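You operate a simulated robot arm through the tools that you are given. There is no shell and no other tool. Be economical: measure what you need, move in short steps, check, and stop when the job is done.

Carry out the task below with a simulated two-armed robot. There is one attempt and no reset: what you move stays moved.

TASK
Close the tubes door. Then open the samples drawer, take the yellow cylinder from the grey rack and put it on the top of the grey lid, then shut the drawer. Do these in the order given. Set down upright: cylinder.

Only the result counts: the job must be done as asked and must still hold three seconds after the hand-in. Knocking over, shifting, dropping, spilling or breaking anything else fails it. Lids that push on must go on centred and level and be pressed home; caps that screw on are set level and turned clockwise until they are tight.

THE ROBOT
Two 7-joint arms with two-finger parallel grippers on one trunk, on a base that drives. Base frame: it is fixed to the floor where the robot stands at the start and does not move with it; the origin is under the middle of the robot, x ahead of it, y to its left, z up. Lengths are in mm, angles in degrees, forces in N, time in s.
The left shoulder is at the start at [-92, 119, 825], the right one opposite. With the tool pointing down near the work surface each hand reaches from about 160 to 580 mm from the robot's upright axis, wherever it stands, measured 20 degrees to its own side. Places, roughly: samples drawer [700, 600, 700]; top of the grey lid [900, 600, 1100]; tubes door [600, 100, 400]. Payload 3.43 kg a hand.
Tool frame (each hand has its own): the origin (TCP) lies between the finger pads and is the grasp point; the fingertips stand 30 mm ahead of it; z points along the fingers, y is the line along which they close. The gripper opens to 94 mm. The fingers are 28 mm wide and 10 mm thick; the gripper's body (50 by 96 mm) begins 55 mm behind the TCP.
Orientation is told as [roll, pitch, yaw] about the base's x, y, z axes, in that order, counted from this pose: with the fingers straight down and closing along the base's y, the tool's x points along the base's -x, its y along +y and its z along -z.

THE INTERFACE
- The arms move only by the tool servo_tool. It takes "left_series", "right_series" or both (then of equal length, played together; a hand with none holds still); each is a list of rows, each a list of 6 numbers: the shift along the tool's x, y, z in mm, then the turn, a rotation vector about the tool's x, y, z in degrees. In form: [[tx, ty, tz, rx, ry, rz], ...]. A call has 1 to 20 rows; each row shifts and turns the commanded pose from where the row before left it, along the tool's axes as they then stand. "left_hand" and "right_hand" are, for a hand that has rows, the closure in counts, from 0 (fully open) to 255 (shut), set as the call begins (left out, the last holds). Rows are played at 5 a second. More than 50 mm and 8.6 degrees between two rows, or a gripper value outside its range, and nothing of the call is played. A pose out of reach is approached as far as the arm can. The call stops where the force on the tool passes 40 N (or 10 N more than at its start, if that is more) or the arm is blocked; 0.2 s more then pass. The fingers move at their own pace (about 153 mm/s each) and stop on an object; they squeeze with about 44 N. The grip force told is the motor's: it shows also when the fingers shut on nothing. Time passes only in rows, and 0.2 s behind the last, so rows that do not move let the fingers close. It gives the time, the measured TCP pose, the force on the tool (base axes), the opening and the grip force at its end, in the units of the frame above (readings bear some noise), with the torque about the TCP (base axes, N m) and any sound that the robot's microphone picked up.
- Cameras (640 x 400 px; columns grow to the right, rows downward): "scene" is now at [24.5, 29.2, 1528.6]; the picture's right is [0.40, -0.92, 0.00], its down [-0.74, -0.32, -0.59] and it looks along [0.54, 0.24, -0.81] (base axes); focal length 256 px, centre (320, 200). "left" rides on the left gripper at [76, -14, -102] in its tool frame; the picture's right is [0.18, 0.98, 0.00], its down [-0.75, 0.14, -0.64] and it looks along [-0.63, 0.12, 0.77] (tool axes); focal length 243 px, centre (320, 200). "right" rides on the right gripper at [76, 14, -102] in its tool frame; the picture's right is [-0.18, 0.98, 0.00], its down [-0.75, -0.14, -0.64] and it looks along [-0.63, -0.12, 0.77] (tool axes); focal length 243 px, centre (320, 200). There is no depth. A picture from a camera that has moved, and an enlarged one, comes with that camera's place and axes in the base frame and with its lens.
- get_image(camera): a new picture of that camera. No time passes.
- move_column(by): slides the trunk up (or, below 0, down) by that many mm; the arms and the scene camera ride with it, the base frame stays. It gives what a move gives, with no picture.
- drive_base(legs): drives the robot by 1 to 6 legs, each [ahead, left, turn to the left] in mm, mm and degrees, along the robot's own axes; the way and the turn of a leg run together, so that a leg with both is an arc; at most 1500 mm and 180 degrees a leg. The arms and the cameras ride along, it lands a little off, and it stops where it bumps. It gives what a move gives.
- aim_head(pan, tilt): turns the head with the scene camera to pan (to the left, within 143 degrees either way) and tilt (down, from -29 to 69), counted from straight ahead of the robot. It gives what a move gives.
- inspect(camera, box): a new picture of the part [left, top, right, bottom] of that camera's present view, enlarged. No time passes.
- hand_in(): hands the job in; it is judged then, once.

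Go step by step. Nothing tells you exact positions but the pictures and the camera data: compare them with the known pose of the tool, close in by small moves and look again before you grip or let go. The budget is 165 turns and 130 pictures, counting those below and the enlarged ones. Unless the task says otherwise, let go and move clear before handing in, and close with one line.

The tools are called after ">>>" as name(argument=value, ...) on one line, values as JSON. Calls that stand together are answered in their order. servo_tool: Moves the arms, as the interface text tells. Its arguments: {"type":"object","properties":{"left_series":{"type":"array","items":{"type":"array","items":{"type":"number"}}},"left_hand":{"type":"number"},"right_series":{"type":"array","items":{"type":"array","items":{"type":"number"}}},"right_hand":{"type":"number"}},"required":[]} The other tools are called the same way: move_column (by) slides the trunk up or down; drive_base (legs) drives the base; aim_head (pan, tilt) turns the head that bears the scene camera; get_image (camera) takes a picture; inspect (camera, box) takes an enlarged picture of a part of a camera's view; hand_in () hands the job in.

At the start:

```text
time_s: 0.0
left_tcp_pos: [276.7, 416.7, 999.9]
left_ee_rot: [0.1, 0.1, 0.0]
left_ft_force: [-0.8, 0.5, 0.1]
left_torque: [0.03, -0.03, 0.02]
left_grip_width: 93.8
left_grip_force: 0.2
right_tcp_pos: [296.1, 5.6, 1001.3]
right_ee_rot: [0.0, 0.1, 0.0]
right_ft_force: [-0.1, -0.8, -0.5]
right_torque: [0.01, 0.0, -0.01]
right_grip_width: 94.0
right_grip_force: 0.0
trunk travel left (down, up): [-250.0, 85.0]
robot x, y, heading: [4.6, 2.1, 0.0]
head pan, tilt: [23.4, 53.6]
```

scene: 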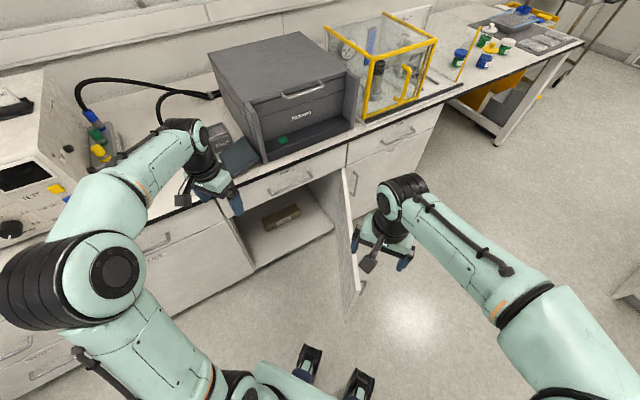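
right: 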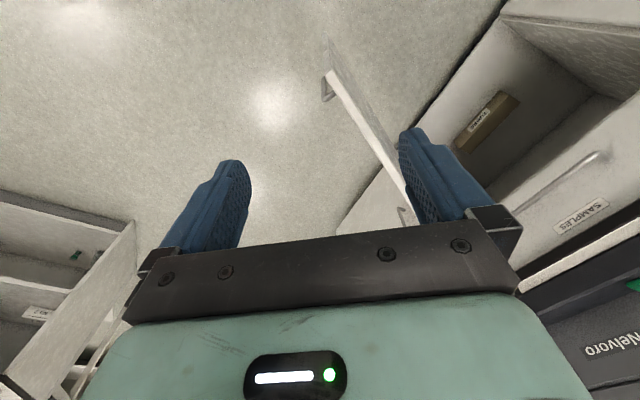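
left: 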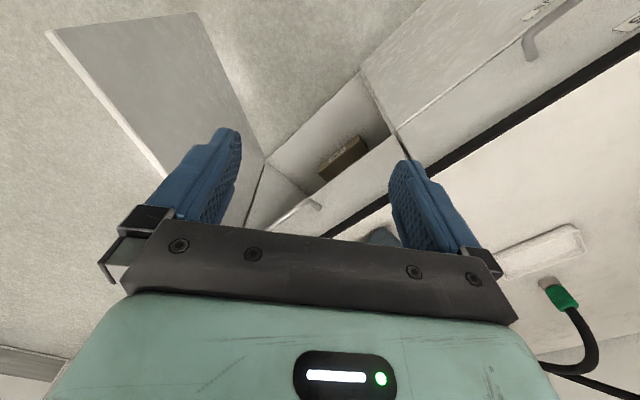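

I see a bench with a dark appliance, a drawer (SAMPLES) beneath it and an open cupboard door below. I look closer at these first.

>>> inspect(camera="scene", box=[200, 120, 440, 310])

>>> inspect(camera="right", box=[300, 0, 640, 240])

>>> aim_head(pan=0, tilt=40)

>>> get_image(camera="scene")

```text
2.11 times, centred on (320, 215) of scene
camera zoom: at [24.5, 29.2, 1528.6], right [0.4, -0.92, 0.0], down [-0.74, -0.32, -0.59], along [0.54, 0.24, -0.81], focal length 540 px, centre (320, 168)
```

zoom: 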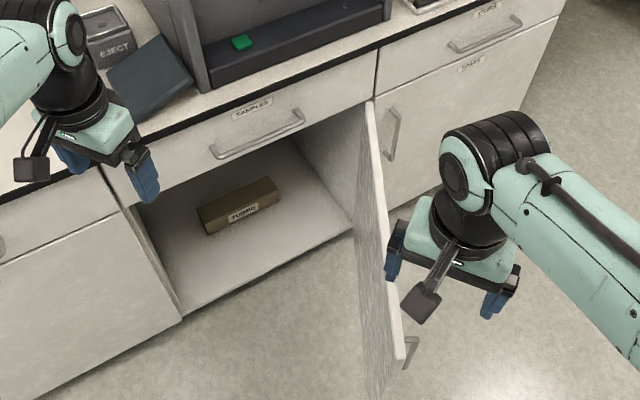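

```text
1.67 times, centred on (470, 120) of right
camera zoom: at [221.2, 21.4, 1101.3], right [0.18, 0.98, 0.0], down [0.75, -0.14, 0.64], along [0.63, -0.12, -0.77], focal length 404 px, centre (70, 333)
```

zoom: 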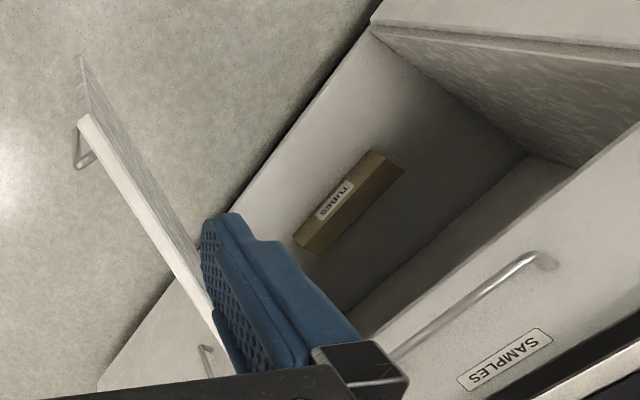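

```text
time_s: 0.9
left_tcp_pos: [278.2, 417.3, 1000.4]
left_ee_rot: [0.0, 0.1, 0.0]
left_ft_force: [0.3, 0.2, -0.3]
left_torque: [-0.03, -0.01, 0.02]
left_grip_width: 94.2
left_grip_force: 0.1
right_tcp_pos: [298.4, 5.8, 1000.2]
right_ee_rot: [0.0, 0.0, 0.0]
right_ft_force: [-0.3, 0.4, 0.5]
right_torque: [-0.03, -0.02, -0.02]
right_grip_width: 93.9
right_grip_force: 0.1
trunk travel left (down, up): [-250.0, 85.0]
robot x, y, heading: [0.4, -3.0, -0.1]
head pan, tilt: [0.0, 40.0]
```

```text
124 pictures are left
camera scene: at [42.1, 0.1, 1547.5], right [0.0, -1.0, 0.0], down [-0.64, 0.0, -0.77], along [0.77, 0.0, -0.64], focal length 256 px, centre (320, 200)
```

scene: 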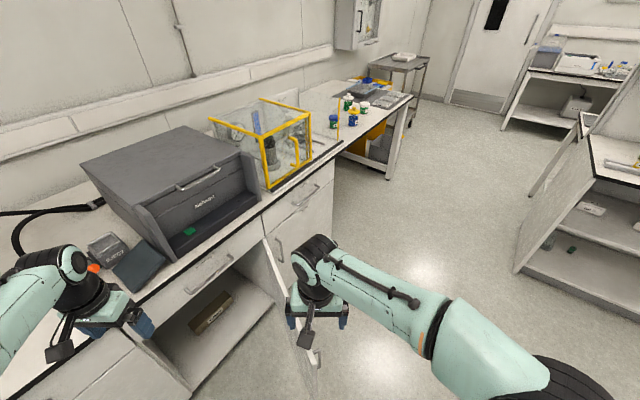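

The bench runs obliquely (about -41°), with the door free edge close to the robot. I take closer views of door and floor area to measure it.

>>> aim_head(pan=20, tilt=69)

>>> get_image(camera="scene")

>>> aim_head(pan=45, tilt=40)

>>> get_image(camera="scene")

```text
time_s: 1.8
left_tcp_pos: [278.6, 416.6, 1000.2]
left_ee_rot: [-0.1, 0.0, 0.0]
left_ft_force: [-0.4, 0.5, -0.1]
left_torque: [0.02, 0.02, 0.01]
left_grip_width: 94.0
left_grip_force: 0.1
right_tcp_pos: [296.1, 6.2, 999.1]
right_ee_rot: [0.0, -0.1, 0.0]
right_ft_force: [0.9, -1.0, 0.7]
right_torque: [0.0, 0.01, -0.01]
right_grip_width: 94.1
right_grip_force: 0.2
trunk travel left (down, up): [-250.0, 85.0]
robot x, y, heading: [-0.4, 1.8, 0.2]
head pan, tilt: [20.0, 68.8]
```

```text
123 pictures are left
camera scene: at [9.7, 19.1, 1511.5], right [0.34, -0.94, 0.0], down [-0.88, -0.32, -0.36], along [0.34, 0.12, -0.93], focal length 256 px, centre (320, 200)
```

scene: 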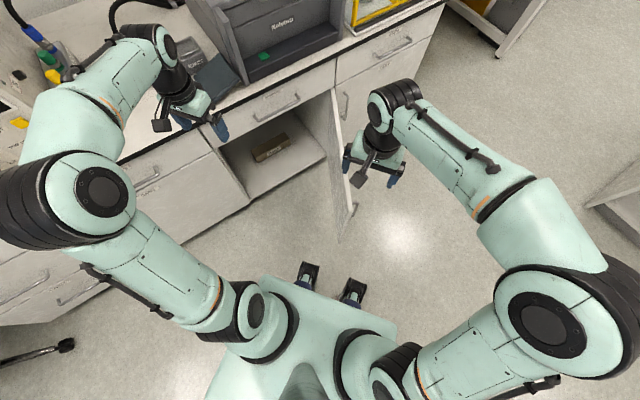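

```text
time_s: 2.7
left_tcp_pos: [277.9, 417.0, 1000.0]
left_ee_rot: [0.0, -0.1, 0.0]
left_ft_force: [-0.4, -0.1, 0.3]
left_torque: [0.04, -0.01, -0.01]
left_grip_width: 93.8
left_grip_force: 0.1
right_tcp_pos: [297.0, 6.9, 999.8]
right_ee_rot: [0.0, 0.0, 0.0]
right_ft_force: [-0.3, -1.4, 0.3]
right_torque: [0.0, 0.0, -0.01]
right_grip_width: 94.2
right_grip_force: 0.1
trunk travel left (down, up): [-250.0, 85.0]
robot x, y, heading: [0.8, 0.6, 0.1]
head pan, tilt: [45.0, 40.0]
```

```text
122 pictures are left
camera scene: at [17.2, 60.0, 1547.5], right [0.71, -0.71, 0.0], down [-0.46, -0.45, -0.77], along [0.54, 0.54, -0.64], focal length 256 px, centre (320, 200)
```

scene: 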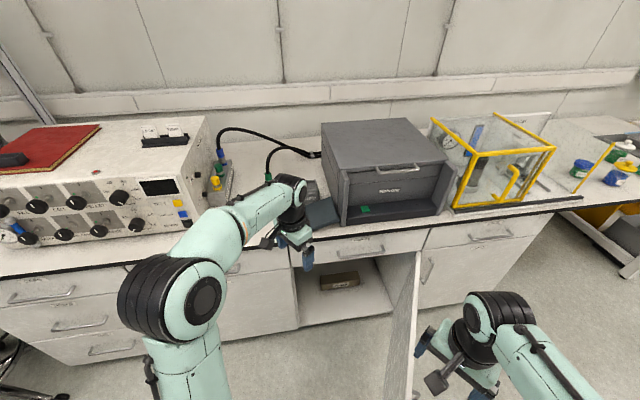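

The bench front is about 683 mm from the origin with its inward normal at heading ~55°; the door hinge is at about (823, 258) and its free edge near (349, 40). I turn the base to face the bench, hands staying above the door.

>>> drive_base(legs=[[0, 0, 55]])

>>> aim_head(pan=-20, tilt=55)

>>> get_image(camera="scene")

>>> get_image(camera="right")

```text
time_s: 5.6
left_tcp_pos: [-181.4, 467.6, 999.3]
left_ee_rot: [0.0, 0.0, 55.1]
left_ft_force: [0.6, -0.5, -0.5]
left_torque: [-0.02, 0.01, 0.0]
left_grip_width: 94.2
left_grip_force: 0.0
right_tcp_pos: [164.2, 246.5, 1001.0]
right_ee_rot: [0.0, 0.0, 55.0]
right_ft_force: [-0.4, 0.2, 0.3]
right_torque: [0.02, -0.01, 0.01]
right_grip_width: 93.9
right_grip_force: 0.0
trunk travel left (down, up): [-250.0, 85.0]
robot x, y, heading: [0.6, 1.5, 55.0]
head pan, tilt: [45.0, 40.0]
```

```text
time_s: 6.9
left_tcp_pos: [-181.0, 467.0, 1000.7]
left_ee_rot: [0.0, -0.1, 55.0]
left_ft_force: [0.3, 0.2, -1.0]
left_torque: [0.03, 0.0, 0.02]
left_grip_width: 94.1
left_grip_force: 0.0
right_tcp_pos: [166.0, 247.5, 999.5]
right_ee_rot: [-0.1, 0.0, 55.0]
right_ft_force: [0.5, -0.7, -0.7]
right_torque: [0.01, -0.02, 0.02]
right_grip_width: 93.9
right_grip_force: 0.0
trunk travel left (down, up): [-250.0, 85.0]
robot x, y, heading: [-1.5, -2.6, 55.1]
head pan, tilt: [-20.0, 55.0]
```

```text
121 pictures are left
camera scene: at [34.7, 5.6, 1526.9], right [0.57, -0.82, 0.0], down [-0.67, -0.47, -0.57], along [0.47, 0.33, -0.82], focal length 256 px, centre (320, 200)
```

scene: 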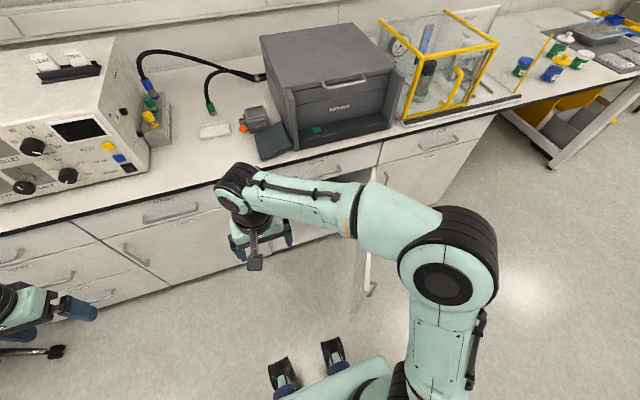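

```text
120 pictures are left
camera right: at [109.9, 193.7, 1101.3], right [-0.7, 0.71, 0.0], down [0.55, 0.54, 0.64], along [0.46, 0.45, -0.77], focal length 243 px, centre (320, 200)
```

right: 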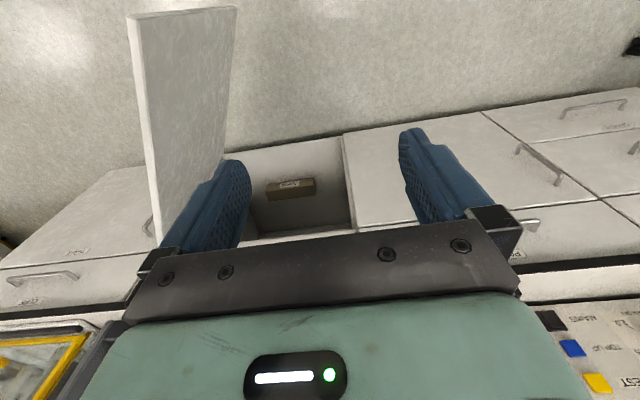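

The base now faces the bench squarely. I move the right hand out to the right, above the outer side of the door, before lowering.

>>> servo_tool(right_series=[[0, -50, 0, 0, 0, 0], [0, -50, 0, 0, 0, 0], [0, -50, 0, 0, 0, 0], [0, -50, 0, 0, 0, 0], [0, -50, 0, 0, 0, 0], [0, -50, 0, 0, 0, 0], [0, -50, 0, 0, 0, 0], [0, -50, 0, 0, 0, 0]], right_hand=255)

>>> get_image(camera="scene")

>>> get_image(camera="right")

```text
time_s: 8.7
left_tcp_pos: [-182.3, 465.2, 1001.2]
left_ee_rot: [0.1, 0.0, 55.0]
left_ft_force: [0.1, 0.5, -0.3]
left_torque: [0.05, -0.01, 0.0]
left_grip_width: 93.9
left_grip_force: 0.1
right_tcp_pos: [492.2, 17.3, 999.0]
right_ee_rot: [0.0, 0.1, 55.0]
right_ft_force: [0.4, -0.5, -0.3]
right_torque: [-0.02, 0.07, -0.04]
right_grip_width: 0.0
right_grip_force: 33.0
trunk travel left (down, up): [-250.0, 85.0]
robot x, y, heading: [-1.8, 0.7, 55.2]
head pan, tilt: [-20.0, 55.0]
```

```text
119 pictures are left
camera scene: at [35.6, 5.2, 1526.9], right [0.57, -0.82, 0.0], down [-0.67, -0.47, -0.57], along [0.47, 0.33, -0.82], focal length 256 px, centre (320, 200)
```

scene: 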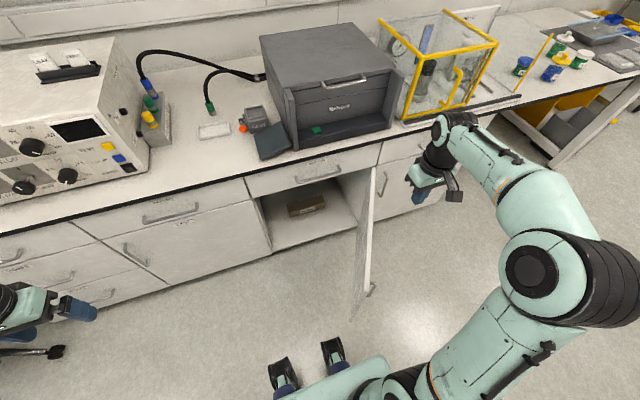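

```text
118 pictures are left
camera right: at [437.6, -35.3, 1100.9], right [-0.7, 0.71, 0.0], down [0.55, 0.54, 0.64], along [0.46, 0.45, -0.77], focal length 243 px, centre (320, 200)
```

right: 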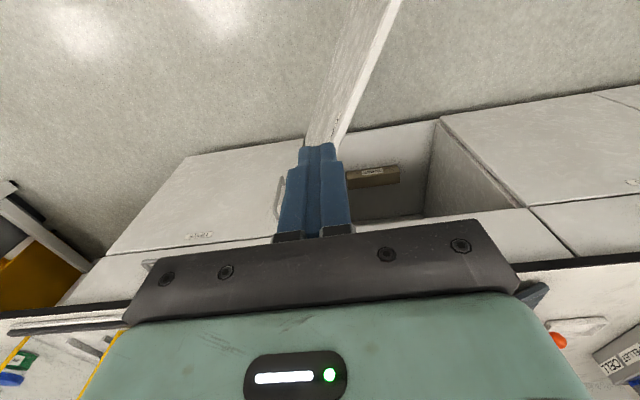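

The closed right hand sits on the outer side of the door, about 70 mm clear. I give it some more clearance, lower the trunk, then lower the hand to just below the door's top.

>>> servo_tool(right_series=[[20, -30, 0, 0, 0, 0]])

>>> move_column(by=-240)

>>> servo_tool(right_series=[[0, 0, 45, 0, 0, 0], [0, 0, 45, 0, 0, 0], [0, 0, 45, 0, 0, 0], [0, 0, 45, 0, 0, 0]])

>>> get_image(camera="scene")

>>> get_image(camera="right")

```text
time_s: 9.1
left_tcp_pos: [-181.7, 465.7, 1000.3]
left_ee_rot: [0.0, 0.0, 55.0]
left_ft_force: [-0.3, -0.3, 1.1]
left_torque: [0.04, 0.01, 0.01]
left_grip_width: 94.0
left_grip_force: 0.1
right_tcp_pos: [506.6, -16.7, 1000.5]
right_ee_rot: [-0.1, 0.0, 55.0]
right_ft_force: [-0.8, -1.0, 0.6]
right_torque: [-0.02, 0.01, 0.0]
right_grip_width: 0.1
right_grip_force: 33.6
trunk travel left (down, up): [-250.0, 85.0]
robot x, y, heading: [1.5, 1.3, 54.8]
head pan, tilt: [-20.0, 55.0]
```

```text
time_s: 11.6
left_tcp_pos: [-182.6, 466.7, 759.3]
left_ee_rot: [0.1, 0.0, 55.1]
left_ft_force: [-0.4, -0.1, 0.4]
left_torque: [0.01, 0.0, -0.01]
left_grip_width: 93.9
left_grip_force: 0.1
right_tcp_pos: [504.8, -16.6, 760.1]
right_ee_rot: [0.0, 0.0, 55.1]
right_ft_force: [0.0, -0.2, -0.1]
right_torque: [-0.01, -0.02, 0.03]
right_grip_width: 0.0
right_grip_force: 33.1
trunk travel left (down, up): [-10.0, 325.0]
robot x, y, heading: [-0.5, 1.4, 55.1]
head pan, tilt: [-20.0, 55.0]
```

```text
time_s: 12.6
left_tcp_pos: [-181.2, 467.2, 759.5]
left_ee_rot: [0.0, 0.0, 55.0]
left_ft_force: [0.4, -1.5, -0.5]
left_torque: [0.02, 0.02, 0.01]
left_grip_width: 93.9
left_grip_force: 0.1
right_tcp_pos: [505.9, -16.3, 578.5]
right_ee_rot: [0.0, 0.0, 54.9]
right_ft_force: [-0.5, -0.2, -0.9]
right_torque: [0.0, -0.03, -0.01]
right_grip_width: 0.0
right_grip_force: 33.1
trunk travel left (down, up): [-10.0, 325.0]
robot x, y, heading: [-1.0, -1.7, 54.7]
head pan, tilt: [-20.0, 55.0]
```

```text
117 pictures are left
camera scene: at [62.7, 45.1, 1283.1], right [0.57, -0.82, 0.0], down [-0.67, -0.47, -0.57], along [0.47, 0.33, -0.82], focal length 256 px, centre (320, 200)
```

scene: 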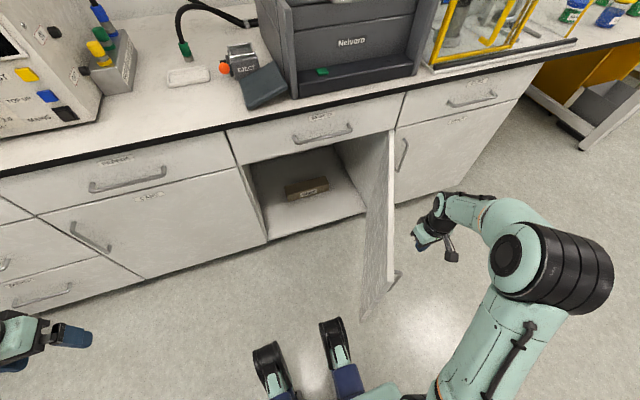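

```text
116 pictures are left
camera right: at [451.7, -69.6, 680.7], right [-0.7, 0.71, 0.0], down [0.55, 0.54, 0.64], along [0.46, 0.45, -0.77], focal length 243 px, centre (320, 200)
```

right: 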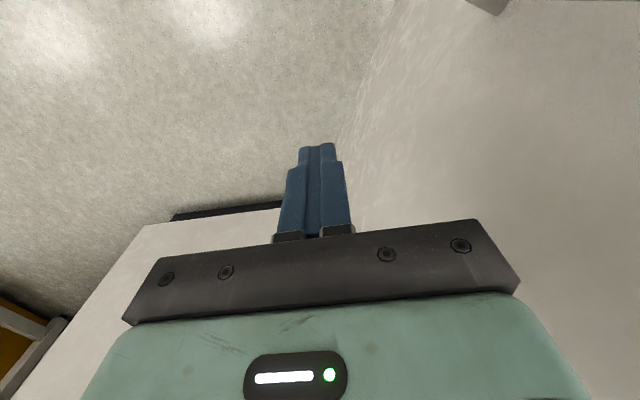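

The hand is beside the door's outer face. I sweep it along the door's closing arc, pushing gently.

>>> servo_tool(right_series=[[-14, 38, 0, 0, 0, 0], [-14, 38, 0, 0, 0, 0], [-14, 38, 0, 0, 0, 0], [-17, 23, 0, 0, 0, 0], [-17, 22, 0, 0, 0, 0], [-17, 22, 0, 0, 0, 0], [-17, 22, 0, 0, 0, 0], [-22, 17, 0, 0, 0, 0], [-22, 17, 0, 0, 0, 0], [-22, 17, 0, 0, 0, 0], [-22, 17, 0, 0, 0, 0]])

>>> get_image(camera="scene")

```text
time_s: 15.0
left_tcp_pos: [-182.2, 467.4, 758.9]
left_ee_rot: [0.0, 0.0, 54.9]
left_ft_force: [0.6, 0.3, 0.4]
left_torque: [-0.03, 0.02, 0.01]
left_grip_width: 94.1
left_grip_force: 0.0
right_tcp_pos: [397.3, 302.5, 580.6]
right_ee_rot: [0.0, 0.0, 55.0]
right_ft_force: [-0.4, -0.8, 0.6]
right_torque: [0.03, 0.0, 0.0]
right_grip_width: 0.1
right_grip_force: 32.6
trunk travel left (down, up): [-10.0, 325.0]
robot x, y, heading: [-2.3, 0.4, 55.0]
head pan, tilt: [-20.0, 55.0]
```

```text
115 pictures are left
camera scene: at [62.4, 45.3, 1283.1], right [0.57, -0.82, 0.0], down [-0.67, -0.47, -0.57], along [0.47, 0.33, -0.82], focal length 256 px, centre (320, 200)
```

scene: 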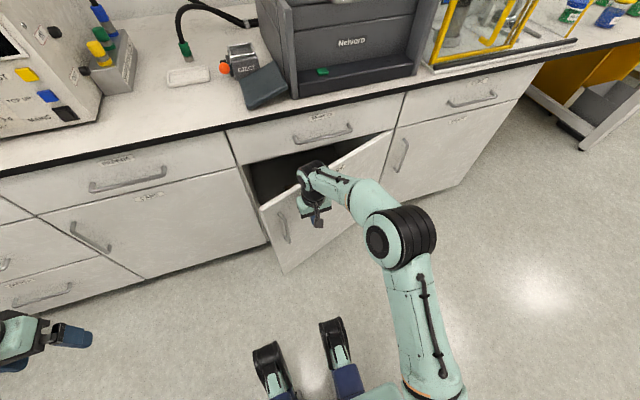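

The door is swung to about 30° open. I now tilt the fingers forward so only the fingertips press the door under the drawer, and push on along the arc.

>>> servo_tool(right_series=[[0, 4, 0, 0, -8, 0], [0, 4, 0, 0, -8, 0], [0, 4, 0, 0, -8, 0], [0, 4, 0, 0, -8, 0], [0, 4, 0, 0, -8, 0], [-19, 12, 16, 0, 0, 0], [-19, 10, 16, 0, 0, 0], [-19, 8, 16, 0, 0, 0], [-19, 7, 16, 0, 0, 0]])

>>> get_image(camera="scene")

```text
time_s: 17.0
left_tcp_pos: [-181.2, 468.3, 760.4]
left_ee_rot: [0.0, 0.0, 55.0]
left_ft_force: [-0.5, -0.1, 0.2]
left_torque: [-0.01, -0.01, 0.01]
left_grip_width: 93.8
left_grip_force: 0.0
right_tcp_pos: [408.2, 416.5, 578.4]
right_ee_rot: [0.0, -40.0, 54.9]
right_ft_force: [-0.6, -0.1, -0.2]
right_torque: [-0.02, 0.01, 0.01]
right_grip_width: 0.0
right_grip_force: 33.2
trunk travel left (down, up): [-10.0, 325.0]
robot x, y, heading: [-1.5, -1.0, 54.8]
head pan, tilt: [-20.0, 55.0]
```

```text
114 pictures are left
camera scene: at [62.6, 45.2, 1283.1], right [0.57, -0.82, 0.0], down [-0.67, -0.47, -0.57], along [0.47, 0.33, -0.82], focal length 256 px, centre (320, 200)
```

scene: 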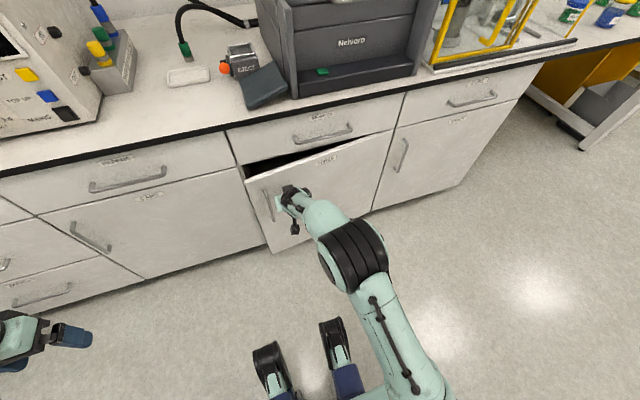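

The door is nearly shut. I continue straight forward in short steps until it presses home.

>>> servo_tool(right_series=[[-19, 4, 16, 0, 0, 0], [-19, 4, 16, 0, 0, 0], [-15, 2, 12.5, 0, 0, 0], [-8, 0, 6.5, 0, 0, 0], [-8, 0, 6.5, 0, 0, 0], [-8, 0, 6.5, 0, 0, 0], [-8, 0, 6.5, 0, 0, 0], [-8, 0, 6.5, 0, 0, 0], [-8, 0, 6.5, 0, 0, 0]])

>>> get_image(camera="scene")

```text
time_s: 18.1
left_tcp_pos: [-182.3, 466.0, 760.4]
left_ee_rot: [0.0, -0.1, 54.8]
left_ft_force: [-1.1, 0.0, 0.2]
left_torque: [0.0, -0.01, -0.01]
left_grip_width: 93.9
left_grip_force: 0.1
right_tcp_pos: [442.5, 482.1, 580.5]
right_ee_rot: [0.0, -39.3, 54.8]
right_ft_force: [-7.9, -14.5, 7.3]
right_torque: [-0.03, -0.09, -0.07]
right_grip_width: 0.2
right_grip_force: 32.9
trunk travel left (down, up): [-10.0, 325.0]
robot x, y, heading: [-2.1, -4.7, 55.1]
head pan, tilt: [-20.0, 55.0]
stopped in row 5 (right hand): the force on the tool passed its limit at 47 N (the readings are from after the stop); the commanded pose is now the measured one
```

```text
113 pictures are left
camera scene: at [61.2, 43.1, 1283.2], right [0.57, -0.82, 0.0], down [-0.67, -0.47, -0.57], along [0.47, 0.33, -0.82], focal length 256 px, centre (320, 200)
```

scene: 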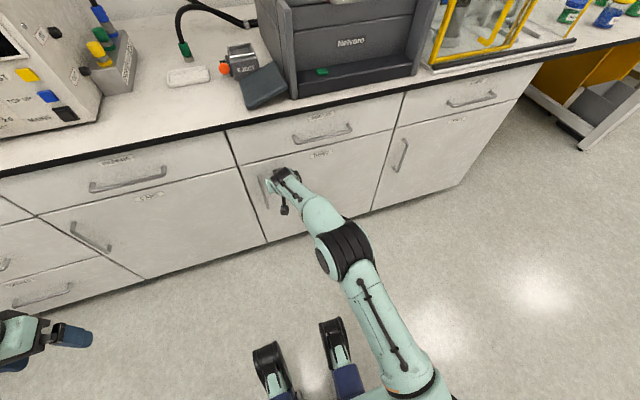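

The door reads shut (facade about 678 ahead of the axis, with the TUBES label). I back the hand off and check the door.

>>> servo_tool(right_series=[[23, 0, -19.3, 0, 0, 0], [23, 0, -19.3, 0, 0, 0], [23, 0, -19.3, 0, 0, 0], [23, 0, -19.3, 0, 0, 0], [23, 0, -19.3, 0, 0, 0]])

>>> inspect(camera="scene", box=[200, 60, 440, 250])

```text
time_s: 19.2
left_tcp_pos: [-182.2, 467.0, 758.7]
left_ee_rot: [-0.1, 0.0, 55.0]
left_ft_force: [0.5, 0.0, 0.0]
left_torque: [0.02, 0.02, -0.01]
left_grip_width: 94.2
left_grip_force: 0.1
right_tcp_pos: [357.5, 359.4, 579.3]
right_ee_rot: [0.0, -39.2, 54.8]
right_ft_force: [0.5, 0.6, -0.4]
right_torque: [-0.01, -0.01, -0.01]
right_grip_width: 0.1
right_grip_force: 32.9
trunk travel left (down, up): [-10.0, 325.0]
robot x, y, heading: [0.0, -1.0, 54.8]
head pan, tilt: [-20.0, 55.0]
```

```text
2.11 times, centred on (320, 155) of scene
camera zoom: at [62.3, 44.7, 1283.1], right [0.57, -0.82, 0.0], down [-0.67, -0.47, -0.57], along [0.47, 0.33, -0.82], focal length 540 px, centre (320, 295)
```

zoom: 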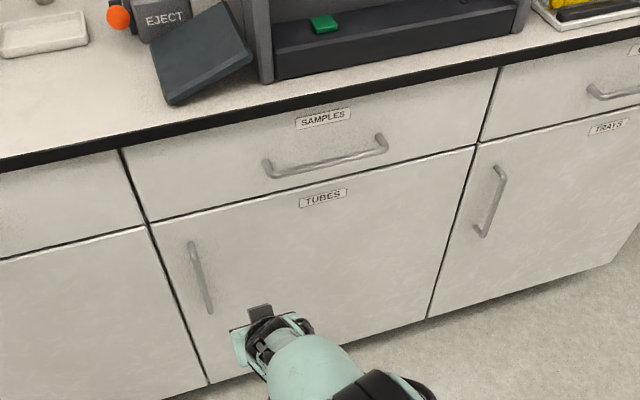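

The TUBES door is fully shut. Next I raise the trunk and turn the right gripper to point at the SAMPLES handle with the fingers closing up-down.

>>> move_column(by=175)

>>> servo_tool(right_series=[[0, -39, 0, 0, 0, 0], [0, -39, 0, 0, 0, 0], [0, -38, 0, 0, 0, 0], [0, -38, 0, 0, 0, 0], [0, 0, 0, 0, 0, 8], [0, 0, 0, 0, 0, 8], [0, 0, 0, 0, 0, 8], [0, 0, 0, 0, 0, 8], [0, 0, 0, 0, 0, 8], [0, 0, 0, 0, 0, 8], [0, 0, 0, 0, 0, 8], [0, 0, 0, 0, 0, 8], [0, 0, 0, 0, 0, 8], [0, 0, 0, 0, 0, 8], [0, 0, 0, 0, 0, 8], [0, 0, 0, 0, 0, 2]], right_hand=0)

>>> get_image(camera="scene")

```text
time_s: 21.2
left_tcp_pos: [-182.5, 468.0, 934.6]
left_ee_rot: [0.1, -0.1, 55.0]
left_ft_force: [-0.4, -0.3, -0.3]
left_torque: [-0.01, 0.01, -0.03]
left_grip_width: 94.1
left_grip_force: 0.1
right_tcp_pos: [356.5, 360.8, 754.5]
right_ee_rot: [-0.2, -39.4, 54.9]
right_ft_force: [0.8, 0.0, -0.2]
right_torque: [-0.01, -0.01, -0.01]
right_grip_width: 0.0
right_grip_force: 33.3
trunk travel left (down, up): [-185.0, 150.0]
robot x, y, heading: [-0.9, 1.2, 54.7]
head pan, tilt: [-20.0, 55.0]
```

```text
time_s: 24.6
left_tcp_pos: [-181.7, 467.4, 934.7]
left_ee_rot: [0.0, -0.1, 54.9]
left_ft_force: [-0.5, -0.4, -0.9]
left_torque: [0.02, -0.02, 0.0]
left_grip_width: 94.0
left_grip_force: 0.0
right_tcp_pos: [482.2, 271.3, 754.0]
right_ee_rot: [39.3, 0.1, -35.2]
right_ft_force: [0.3, -0.8, -0.6]
right_torque: [0.04, 0.0, 0.0]
right_grip_width: 93.6
right_grip_force: 0.1
trunk travel left (down, up): [-185.0, 150.0]
robot x, y, heading: [-0.1, -3.7, 55.2]
head pan, tilt: [-20.0, 55.0]
```

```text
111 pictures are left
camera scene: at [36.3, 7.6, 1463.5], right [0.57, -0.82, 0.0], down [-0.67, -0.47, -0.57], along [0.47, 0.33, -0.82], focal length 256 px, centre (320, 200)
```

scene: 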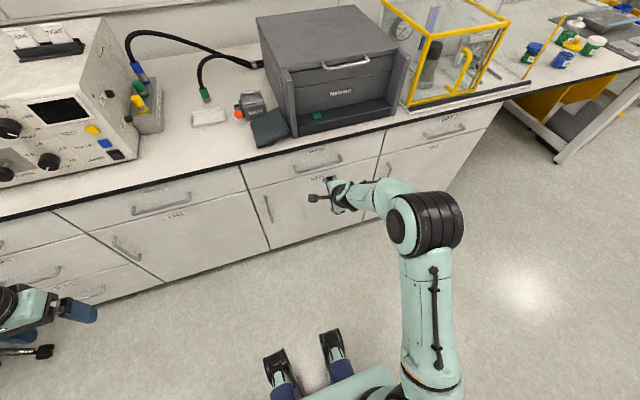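

Orientation is right. I level the fingers further toward the bench and look through the right camera.

>>> servo_tool(right_series=[[0, 0, 0, -8, 0, 0], [0, 0, 0, -8, 0, 0], [0, 0, 0, -8, 0, 0], [0, 0, 0, -8, 0, 0], [0, 0, 0, -8, 0, 0]])

>>> get_image(camera="right")

>>> inspect(camera="scene", box=[240, 120, 440, 245])

```text
time_s: 25.8
left_tcp_pos: [-181.7, 466.9, 934.4]
left_ee_rot: [0.1, 0.0, 54.9]
left_ft_force: [0.3, -0.3, 0.7]
left_torque: [-0.01, 0.0, -0.02]
left_grip_width: 94.0
left_grip_force: 0.1
right_tcp_pos: [481.9, 271.5, 755.3]
right_ee_rot: [79.5, 0.0, -35.0]
right_ft_force: [0.0, -0.1, -0.1]
right_torque: [-0.03, -0.01, -0.02]
right_grip_width: 93.8
right_grip_force: 0.0
trunk travel left (down, up): [-185.0, 150.0]
robot x, y, heading: [-0.8, 1.7, 55.1]
head pan, tilt: [-20.0, 55.0]
```

```text
110 pictures are left
camera right: at [363.1, 235.9, 786.8], right [0.26, 0.04, 0.97], down [0.24, -0.97, -0.02], along [0.94, 0.24, -0.26], focal length 243 px, centre (320, 200)
```

right: 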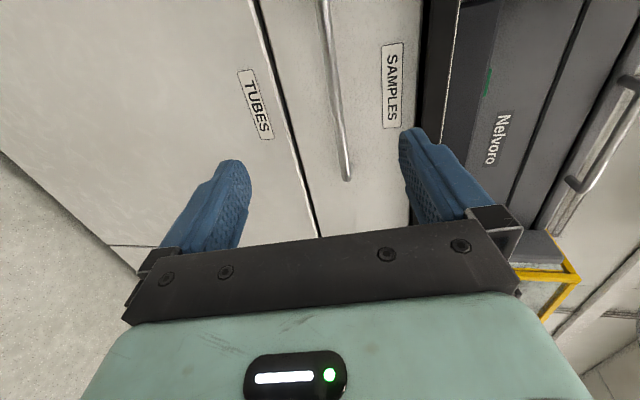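

```text
3.20 times, centred on (340, 182) of scene
camera zoom: at [36.6, 7.5, 1463.5], right [0.57, -0.82, 0.0], down [-0.67, -0.47, -0.57], along [0.47, 0.33, -0.82], focal length 820 px, centre (256, 256)
```

zoom: 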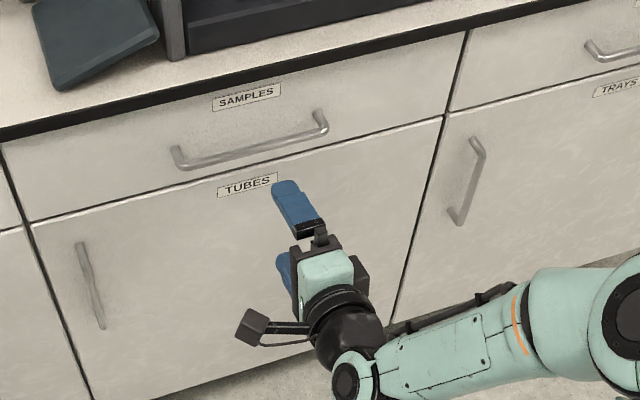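

The fingers straddle the handle's height (bar at z ≈ 745, about 150 mm ahead). I advance most of the way and look again.

>>> servo_tool(right_series=[[0, 4.3, 39.3, 0, 0, 0], [0, 4.3, 39.3, 0, 0, 0], [0, 3.3, 29.5, 0, 0, 0]])

>>> get_image(camera="right")

>>> inspect(camera="scene", box=[240, 120, 440, 245])

```text
time_s: 26.6
left_tcp_pos: [-182.0, 467.3, 935.0]
left_ee_rot: [-0.1, 0.0, 55.0]
left_ft_force: [-0.3, -0.3, 0.2]
left_torque: [0.03, -0.05, -0.01]
left_grip_width: 94.0
left_grip_force: 0.0
right_tcp_pos: [546.1, 360.9, 747.0]
right_ee_rot: [79.4, 0.0, -35.2]
right_ft_force: [0.1, -0.4, -1.0]
right_torque: [0.0, 0.01, -0.01]
right_grip_width: 94.1
right_grip_force: 0.2
trunk travel left (down, up): [-185.0, 150.0]
robot x, y, heading: [1.0, 2.5, 55.0]
head pan, tilt: [-20.0, 55.0]
```

```text
108 pictures are left
camera right: at [426.7, 325.6, 778.4], right [0.26, 0.04, 0.97], down [0.24, -0.97, -0.02], along [0.94, 0.23, -0.26], focal length 243 px, centre (320, 200)
```

right: 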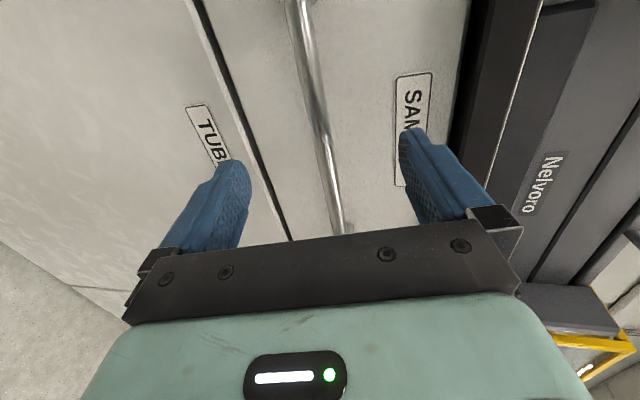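

```text
3.20 times, centred on (340, 182) of scene
camera zoom: at [36.5, 7.9, 1463.5], right [0.57, -0.82, 0.0], down [-0.67, -0.47, -0.57], along [0.47, 0.33, -0.82], focal length 820 px, centre (256, 256)
```

zoom: 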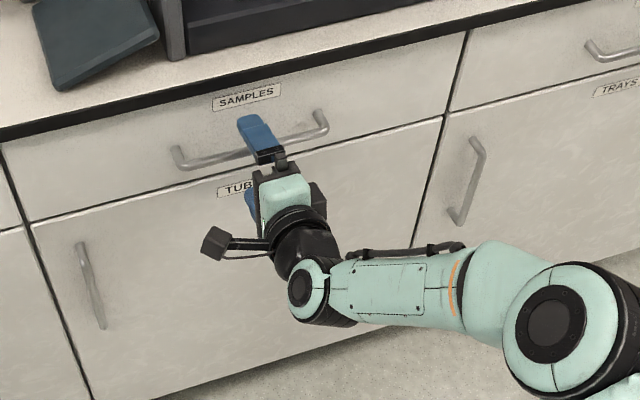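

The bar lies midway between the fingers. I go in another ~24 mm in small steps, then close.

>>> servo_tool(right_series=[[0, 1, 8, 0, 0, 0], [0, 1, 8, 0, 0, 0], [0, 1, 8, 0, 0, 0]])

>>> servo_tool(right_series=[[0, 0, 0, 0, 0, 0], [0, 0, 0, 0, 0, 0], [0, 0, 0, 0, 0, 0], [0, 0, 0, 0, 0, 0]], right_hand=255)

>>> get_image(camera="right")

```text
time_s: 27.4
left_tcp_pos: [-181.2, 467.7, 934.8]
left_ee_rot: [0.0, 0.0, 54.9]
left_ft_force: [-1.2, 0.3, 0.5]
left_torque: [0.02, 0.02, -0.03]
left_grip_width: 94.0
left_grip_force: 0.1
right_tcp_pos: [558.5, 380.8, 746.6]
right_ee_rot: [79.3, 0.1, -35.1]
right_ft_force: [0.1, 0.8, 1.2]
right_torque: [-0.03, 0.01, 0.02]
right_grip_width: 94.0
right_grip_force: 0.1
trunk travel left (down, up): [-185.0, 150.0]
robot x, y, heading: [-0.1, 2.1, 54.7]
head pan, tilt: [-20.0, 55.0]
```

```text
time_s: 28.4
left_tcp_pos: [-181.3, 467.1, 934.1]
left_ee_rot: [0.0, 0.0, 54.8]
left_ft_force: [0.9, -0.8, 0.4]
left_torque: [0.03, 0.0, -0.01]
left_grip_width: 93.7
left_grip_force: 0.0
right_tcp_pos: [559.0, 379.7, 745.7]
right_ee_rot: [79.4, 0.0, -35.1]
right_ft_force: [0.9, 2.1, 3.3]
right_torque: [0.17, 0.14, 0.03]
right_grip_width: 11.8
right_grip_force: 45.3
trunk travel left (down, up): [-185.0, 150.0]
robot x, y, heading: [1.5, 2.0, 55.0]
head pan, tilt: [-20.0, 55.0]
```

```text
106 pictures are left
camera right: at [439.8, 344.8, 777.5], right [0.25, 0.04, 0.97], down [0.24, -0.97, -0.02], along [0.94, 0.23, -0.26], focal length 243 px, centre (320, 200)
```

right: 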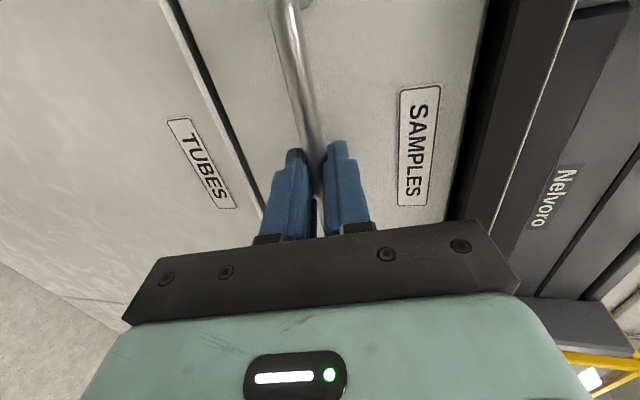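

The bar is gripped (11.8 mm). I pull the drawer straight out with the arm.

>>> servo_tool(right_series=[[0, -3.7, -19.7, 0, 0, 0], [0, -3.7, -19.7, 0, 0, 0], [0, -3.7, -19.7, 0, 0, 0], [0, -3.7, -19.7, 0, 0, 0], [0, -3.7, -19.7, 0, 0, 0], [0, -3.7, -19.7, 0, 0, 0], [0, -3.7, -19.7, 0, 0, 0], [0, -3.7, -19.7, 0, 0, 0]])

>>> get_image(camera="scene")

```text
time_s: 30.2
left_tcp_pos: [-183.7, 466.3, 934.7]
left_ee_rot: [-0.1, 0.0, 55.0]
left_ft_force: [0.1, -1.6, -0.7]
left_torque: [0.01, -0.02, -0.01]
left_grip_width: 93.8
left_grip_force: 0.0
right_tcp_pos: [462.6, 249.3, 746.3]
right_ee_rot: [79.5, -0.1, -34.9]
right_ft_force: [-11.2, 4.7, 7.9]
right_torque: [0.06, 0.16, -0.61]
right_grip_width: 11.6
right_grip_force: 45.2
trunk travel left (down, up): [-185.0, 150.0]
robot x, y, heading: [0.5, 0.1, 55.2]
head pan, tilt: [-20.0, 55.0]
```

```text
105 pictures are left
camera scene: at [34.3, 7.6, 1463.6], right [0.57, -0.82, 0.0], down [-0.67, -0.47, -0.57], along [0.47, 0.33, -0.82], focal length 256 px, centre (320, 200)
```

scene: 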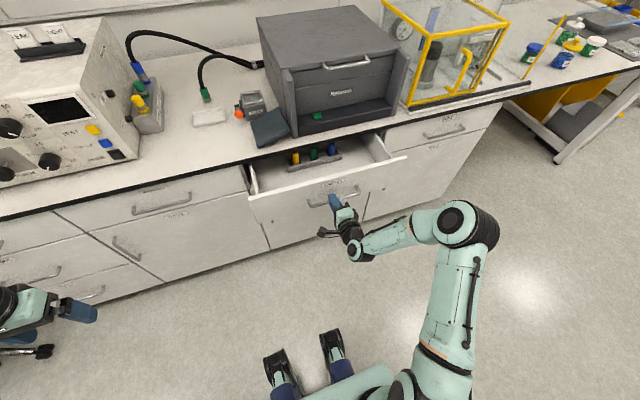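

The drawer is open 160 mm, and a rack with yellow, green and blue cylinders is in it. I look closer before pulling further.

>>> inspect(camera="scene", box=[230, 110, 420, 230])

```text
3.33 times, centred on (325, 170) of scene
camera zoom: at [34.3, 7.6, 1463.6], right [0.57, -0.82, 0.0], down [-0.67, -0.47, -0.57], along [0.47, 0.33, -0.82], focal length 855 px, centre (303, 300)
```

zoom: 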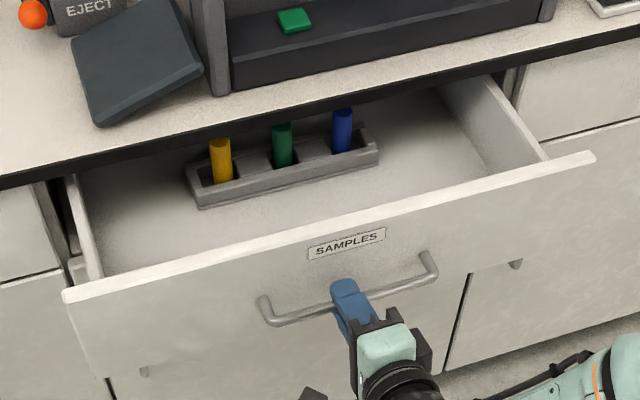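

The cylinders sit just at the bench edge, so I pull another 100 mm with a slight leftward correction.

>>> servo_tool(right_series=[[1, -3.7, -19.7, 0, 0, 0], [1, -3.7, -19.7, 0, 0, 0], [0.5, -3.7, -19.7, 0, 0, 0], [0.5, -3.7, -19.7, 0, 0, 0], [0.5, -3.7, -19.7, 0, 0, 0]])

>>> inspect(camera="scene", box=[230, 110, 420, 230])

```text
time_s: 31.4
left_tcp_pos: [-182.7, 467.9, 934.0]
left_ee_rot: [0.0, 0.0, 54.9]
left_ft_force: [0.4, -1.6, -0.9]
left_torque: [-0.02, 0.0, 0.02]
left_grip_width: 93.8
left_grip_force: 0.1
right_tcp_pos: [405.6, 168.8, 746.5]
right_ee_rot: [79.3, 0.0, -35.2]
right_ft_force: [-9.2, 5.1, 4.6]
right_torque: [0.17, 0.22, 0.0]
right_grip_width: 11.6
right_grip_force: 45.3
trunk travel left (down, up): [-185.0, 150.0]
robot x, y, heading: [-2.0, 0.1, 55.0]
head pan, tilt: [-20.0, 55.0]
```

```text
3.33 times, centred on (325, 170) of scene
camera zoom: at [34.8, 7.8, 1463.5], right [0.57, -0.82, 0.0], down [-0.67, -0.47, -0.57], along [0.47, 0.33, -0.82], focal length 855 px, centre (303, 300)
```

zoom: 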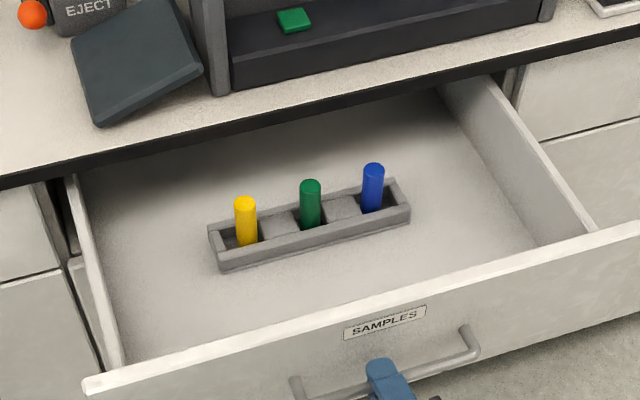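

The yellow cylinder is now well clear of the bench edge (about ahead 617, lateral -173). I release the handle, back off, rise and return the hand to pointing down.

>>> servo_tool(right_series=[[0, 0, 0, 0, 0, 0], [0, 0, 0, 0, 0, 0], [0, 0, 0, 0, 0, 0]], right_hand=0)

>>> servo_tool(right_series=[[0, -5.5, -29.5, 0, 0, 0], [0, -5.5, -29.5, 0, 0, 0], [0, 39.3, -7.3, 0, 0, 0], [0, 39.3, -7.3, 0, 0, 0], [0, 39.3, -7.3, 0, 0, 0], [0, 39.3, -7.3, 0, 0, 0], [0, 39.3, -7.3, 0, 0, 0], [0, 39.3, -7.3, 0, 0, 0]])

>>> get_image(camera="scene")

```text
time_s: 32.2
left_tcp_pos: [-182.5, 467.2, 935.1]
left_ee_rot: [0.0, 0.0, 54.9]
left_ft_force: [-0.3, 0.2, -0.4]
left_torque: [0.0, 0.02, 0.05]
left_grip_width: 93.7
left_grip_force: 0.0
right_tcp_pos: [405.9, 168.3, 746.4]
right_ee_rot: [79.3, 0.0, -35.2]
right_ft_force: [-0.2, -0.6, 1.1]
right_torque: [0.01, -0.01, 0.0]
right_grip_width: 93.9
right_grip_force: 0.1
trunk travel left (down, up): [-185.0, 150.0]
robot x, y, heading: [1.9, -0.3, 54.9]
head pan, tilt: [-20.0, 55.0]
```

```text
time_s: 34.0
left_tcp_pos: [-182.7, 467.0, 935.0]
left_ee_rot: [0.0, 0.0, 54.9]
left_ft_force: [-0.5, -0.2, -1.0]
left_torque: [-0.01, -0.01, 0.01]
left_grip_width: 94.0
left_grip_force: 0.1
right_tcp_pos: [408.9, 148.2, 966.7]
right_ee_rot: [79.4, 0.0, -35.2]
right_ft_force: [-0.4, 0.3, -0.3]
right_torque: [-0.01, -0.02, 0.01]
right_grip_width: 93.9
right_grip_force: 0.1
right hand out of reach, approached as far as the arm can: row 2, 3, 4, 5
trunk travel left (down, up): [-185.0, 150.0]
robot x, y, heading: [-0.4, -3.2, 54.9]
head pan, tilt: [-20.0, 55.0]
```

```text
102 pictures are left
camera scene: at [35.7, 7.2, 1463.5], right [0.57, -0.82, 0.0], down [-0.67, -0.47, -0.57], along [0.47, 0.33, -0.82], focal length 256 px, centre (320, 200)
```

scene: 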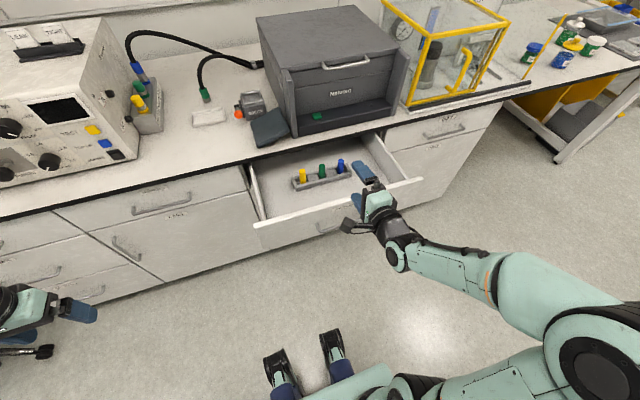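

Clear of the drawer. I now turn the hand back to fingers-down.

>>> servo_tool(right_series=[[0, 0, 0, 7.94, 0, 0], [0, 0, 0, 7.94, 0, 0], [0, 0, 0, 7.94, 0, 0], [0, 0, 0, 7.94, 0, 0], [0, 0, 0, 7.94, 0, 0], [0, 0, 0, 7.94, 0, 0], [0, 0, 0, 7.94, 0, 0], [0, 0, 0, 7.94, 0, 0], [0, 0, 0, 7.94, 0, 0], [0, 0, 0, 7.94, 0, 0]])

>>> servo_tool(right_series=[[0, 0, 0, 0, 0, -8.2], [0, 0, 0, 0, 0, -8.2], [0, 0, 0, 0, 0, -8.2], [0, 0, 0, 0, 0, -8.2], [0, 0, 0, 0, 0, -8.2], [0, 0, 0, 0, 0, -8.2], [0, 0, 0, 0, 0, -8.2], [0, 0, 0, 0, 0, -8.2], [0, 0, 0, 0, 0, -8.2], [0, 0, 0, 0, 0, -8.2], [0, 0, 0, 0, 0, -8.2]])

>>> get_image(camera="right")

>>> get_image(camera="scene")

```text
time_s: 36.2
left_tcp_pos: [-181.7, 467.0, 935.0]
left_ee_rot: [-0.1, 0.0, 54.9]
left_ft_force: [0.4, -0.1, 0.3]
left_torque: [-0.03, -0.01, -0.03]
left_grip_width: 94.0
left_grip_force: 0.1
right_tcp_pos: [409.8, 149.6, 965.7]
right_ee_rot: [-0.2, 0.0, -35.3]
right_ft_force: [0.1, 0.0, -0.4]
right_torque: [-0.01, 0.03, 0.0]
right_grip_width: 93.9
right_grip_force: 0.0
trunk travel left (down, up): [-185.0, 150.0]
robot x, y, heading: [0.9, 0.5, 54.7]
head pan, tilt: [-20.0, 55.0]
```

```text
time_s: 38.6
left_tcp_pos: [-181.8, 467.8, 934.9]
left_ee_rot: [-0.1, 0.1, 54.9]
left_ft_force: [1.2, -0.3, 0.1]
left_torque: [0.0, -0.06, 0.03]
left_grip_width: 94.0
left_grip_force: 0.0
right_tcp_pos: [410.9, 150.1, 965.9]
right_ee_rot: [0.0, 0.1, 55.1]
right_ft_force: [0.0, -0.1, 1.4]
right_torque: [0.0, 0.01, -0.03]
right_grip_width: 93.9
right_grip_force: 0.1
trunk travel left (down, up): [-185.0, 150.0]
robot x, y, heading: [-0.6, -2.0, 54.6]
head pan, tilt: [-20.0, 55.0]
```

```text
101 pictures are left
camera right: at [355.5, 96.1, 1067.4], right [-0.7, 0.71, 0.0], down [0.55, 0.54, 0.64], along [0.46, 0.45, -0.77], focal length 243 px, centre (320, 200)
```

right: 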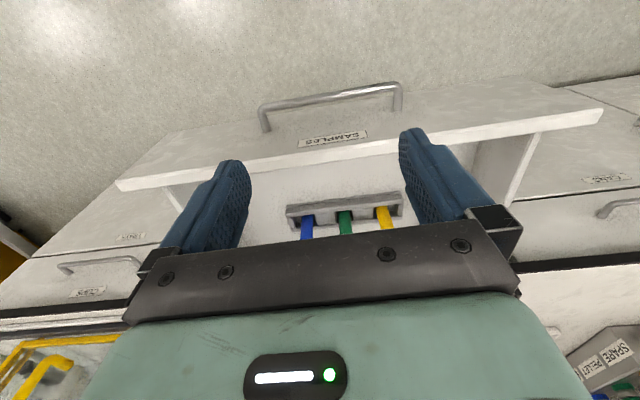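

```text
100 pictures are left
camera scene: at [36.3, 7.6, 1463.5], right [0.57, -0.82, 0.0], down [-0.67, -0.47, -0.57], along [0.47, 0.33, -0.82], focal length 256 px, centre (320, 200)
```

scene: 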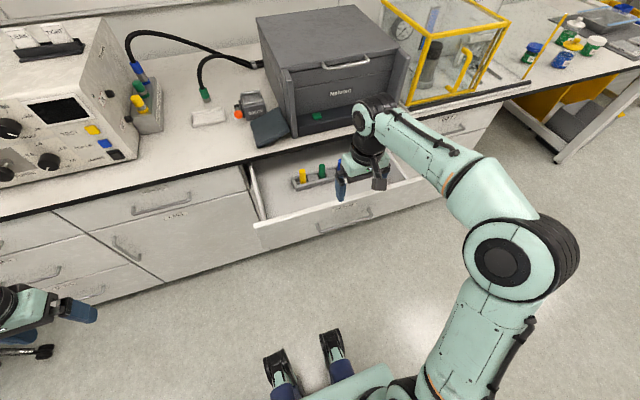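

The hand points down again. I raise the trunk fully and drive forward 170 mm so the cylinder and lid come within reach, keeping above the drawer.

>>> move_column(by=150)

>>> drive_base(legs=[[170, 0, 0]])

>>> aim_head(pan=-20, tilt=60)

>>> get_image(camera="scene")

>>> get_image(camera="right")

```text
time_s: 40.4
left_tcp_pos: [-183.5, 465.5, 1083.4]
left_ee_rot: [0.0, 0.0, 54.9]
left_ft_force: [0.6, -0.1, 0.5]
left_torque: [0.02, -0.01, -0.02]
left_grip_width: 94.0
left_grip_force: 0.1
right_tcp_pos: [411.2, 149.3, 1115.6]
right_ee_rot: [0.2, 0.2, 55.0]
right_ft_force: [-0.7, -1.1, 0.3]
right_torque: [0.03, 0.04, -0.01]
right_grip_width: 94.1
right_grip_force: 0.1
trunk travel left (down, up): [-335.0, 0.0]
robot x, y, heading: [0.1, 0.3, 55.1]
head pan, tilt: [-20.0, 55.0]
```

```text
time_s: 41.8
left_tcp_pos: [-84.1, 604.4, 1084.4]
left_ee_rot: [0.1, 0.0, 54.9]
left_ft_force: [-0.7, 0.0, 0.5]
left_torque: [-0.01, 0.0, 0.01]
left_grip_width: 94.1
left_grip_force: 0.1
right_tcp_pos: [506.7, 285.5, 1116.0]
right_ee_rot: [0.0, 0.1, 55.0]
right_ft_force: [-0.1, -0.2, 0.2]
right_torque: [-0.01, 0.02, -0.02]
right_grip_width: 94.2
right_grip_force: 0.0
trunk travel left (down, up): [-335.0, 0.0]
robot x, y, heading: [99.5, 138.4, 54.8]
head pan, tilt: [-20.0, 55.0]
```

```text
time_s: 42.5
left_tcp_pos: [-85.4, 605.4, 1085.3]
left_ee_rot: [0.0, 0.0, 54.9]
left_ft_force: [-0.2, -0.9, 1.1]
left_torque: [0.03, -0.03, -0.02]
left_grip_width: 93.9
left_grip_force: 0.1
right_tcp_pos: [506.7, 287.5, 1116.2]
right_ee_rot: [-0.1, 0.1, 55.0]
right_ft_force: [0.0, 0.0, 0.1]
right_torque: [-0.02, 0.01, 0.0]
right_grip_width: 93.7
right_grip_force: 0.1
trunk travel left (down, up): [-335.0, 0.0]
robot x, y, heading: [97.5, 137.9, 54.9]
head pan, tilt: [-20.0, 60.0]
```

```text
99 pictures are left
camera scene: at [126.5, 139.2, 1610.7], right [0.57, -0.82, 0.0], down [-0.71, -0.5, -0.5], along [0.41, 0.29, -0.87], focal length 256 px, centre (320, 200)
```

scene: 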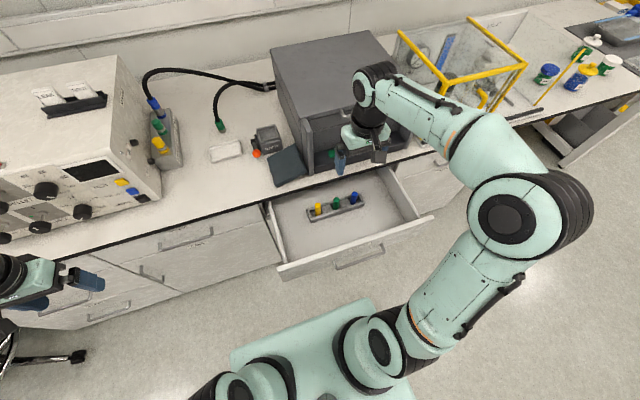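

```text
98 pictures are left
camera right: at [452.3, 233.5, 1217.6], right [-0.7, 0.71, 0.0], down [0.55, 0.54, 0.64], along [0.46, 0.45, -0.77], focal length 243 px, centre (320, 200)
```

right: 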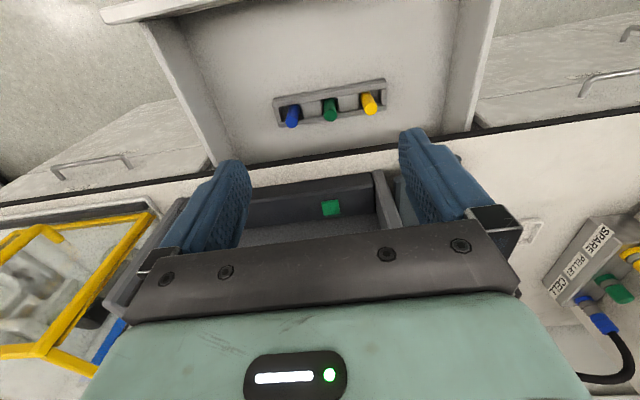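

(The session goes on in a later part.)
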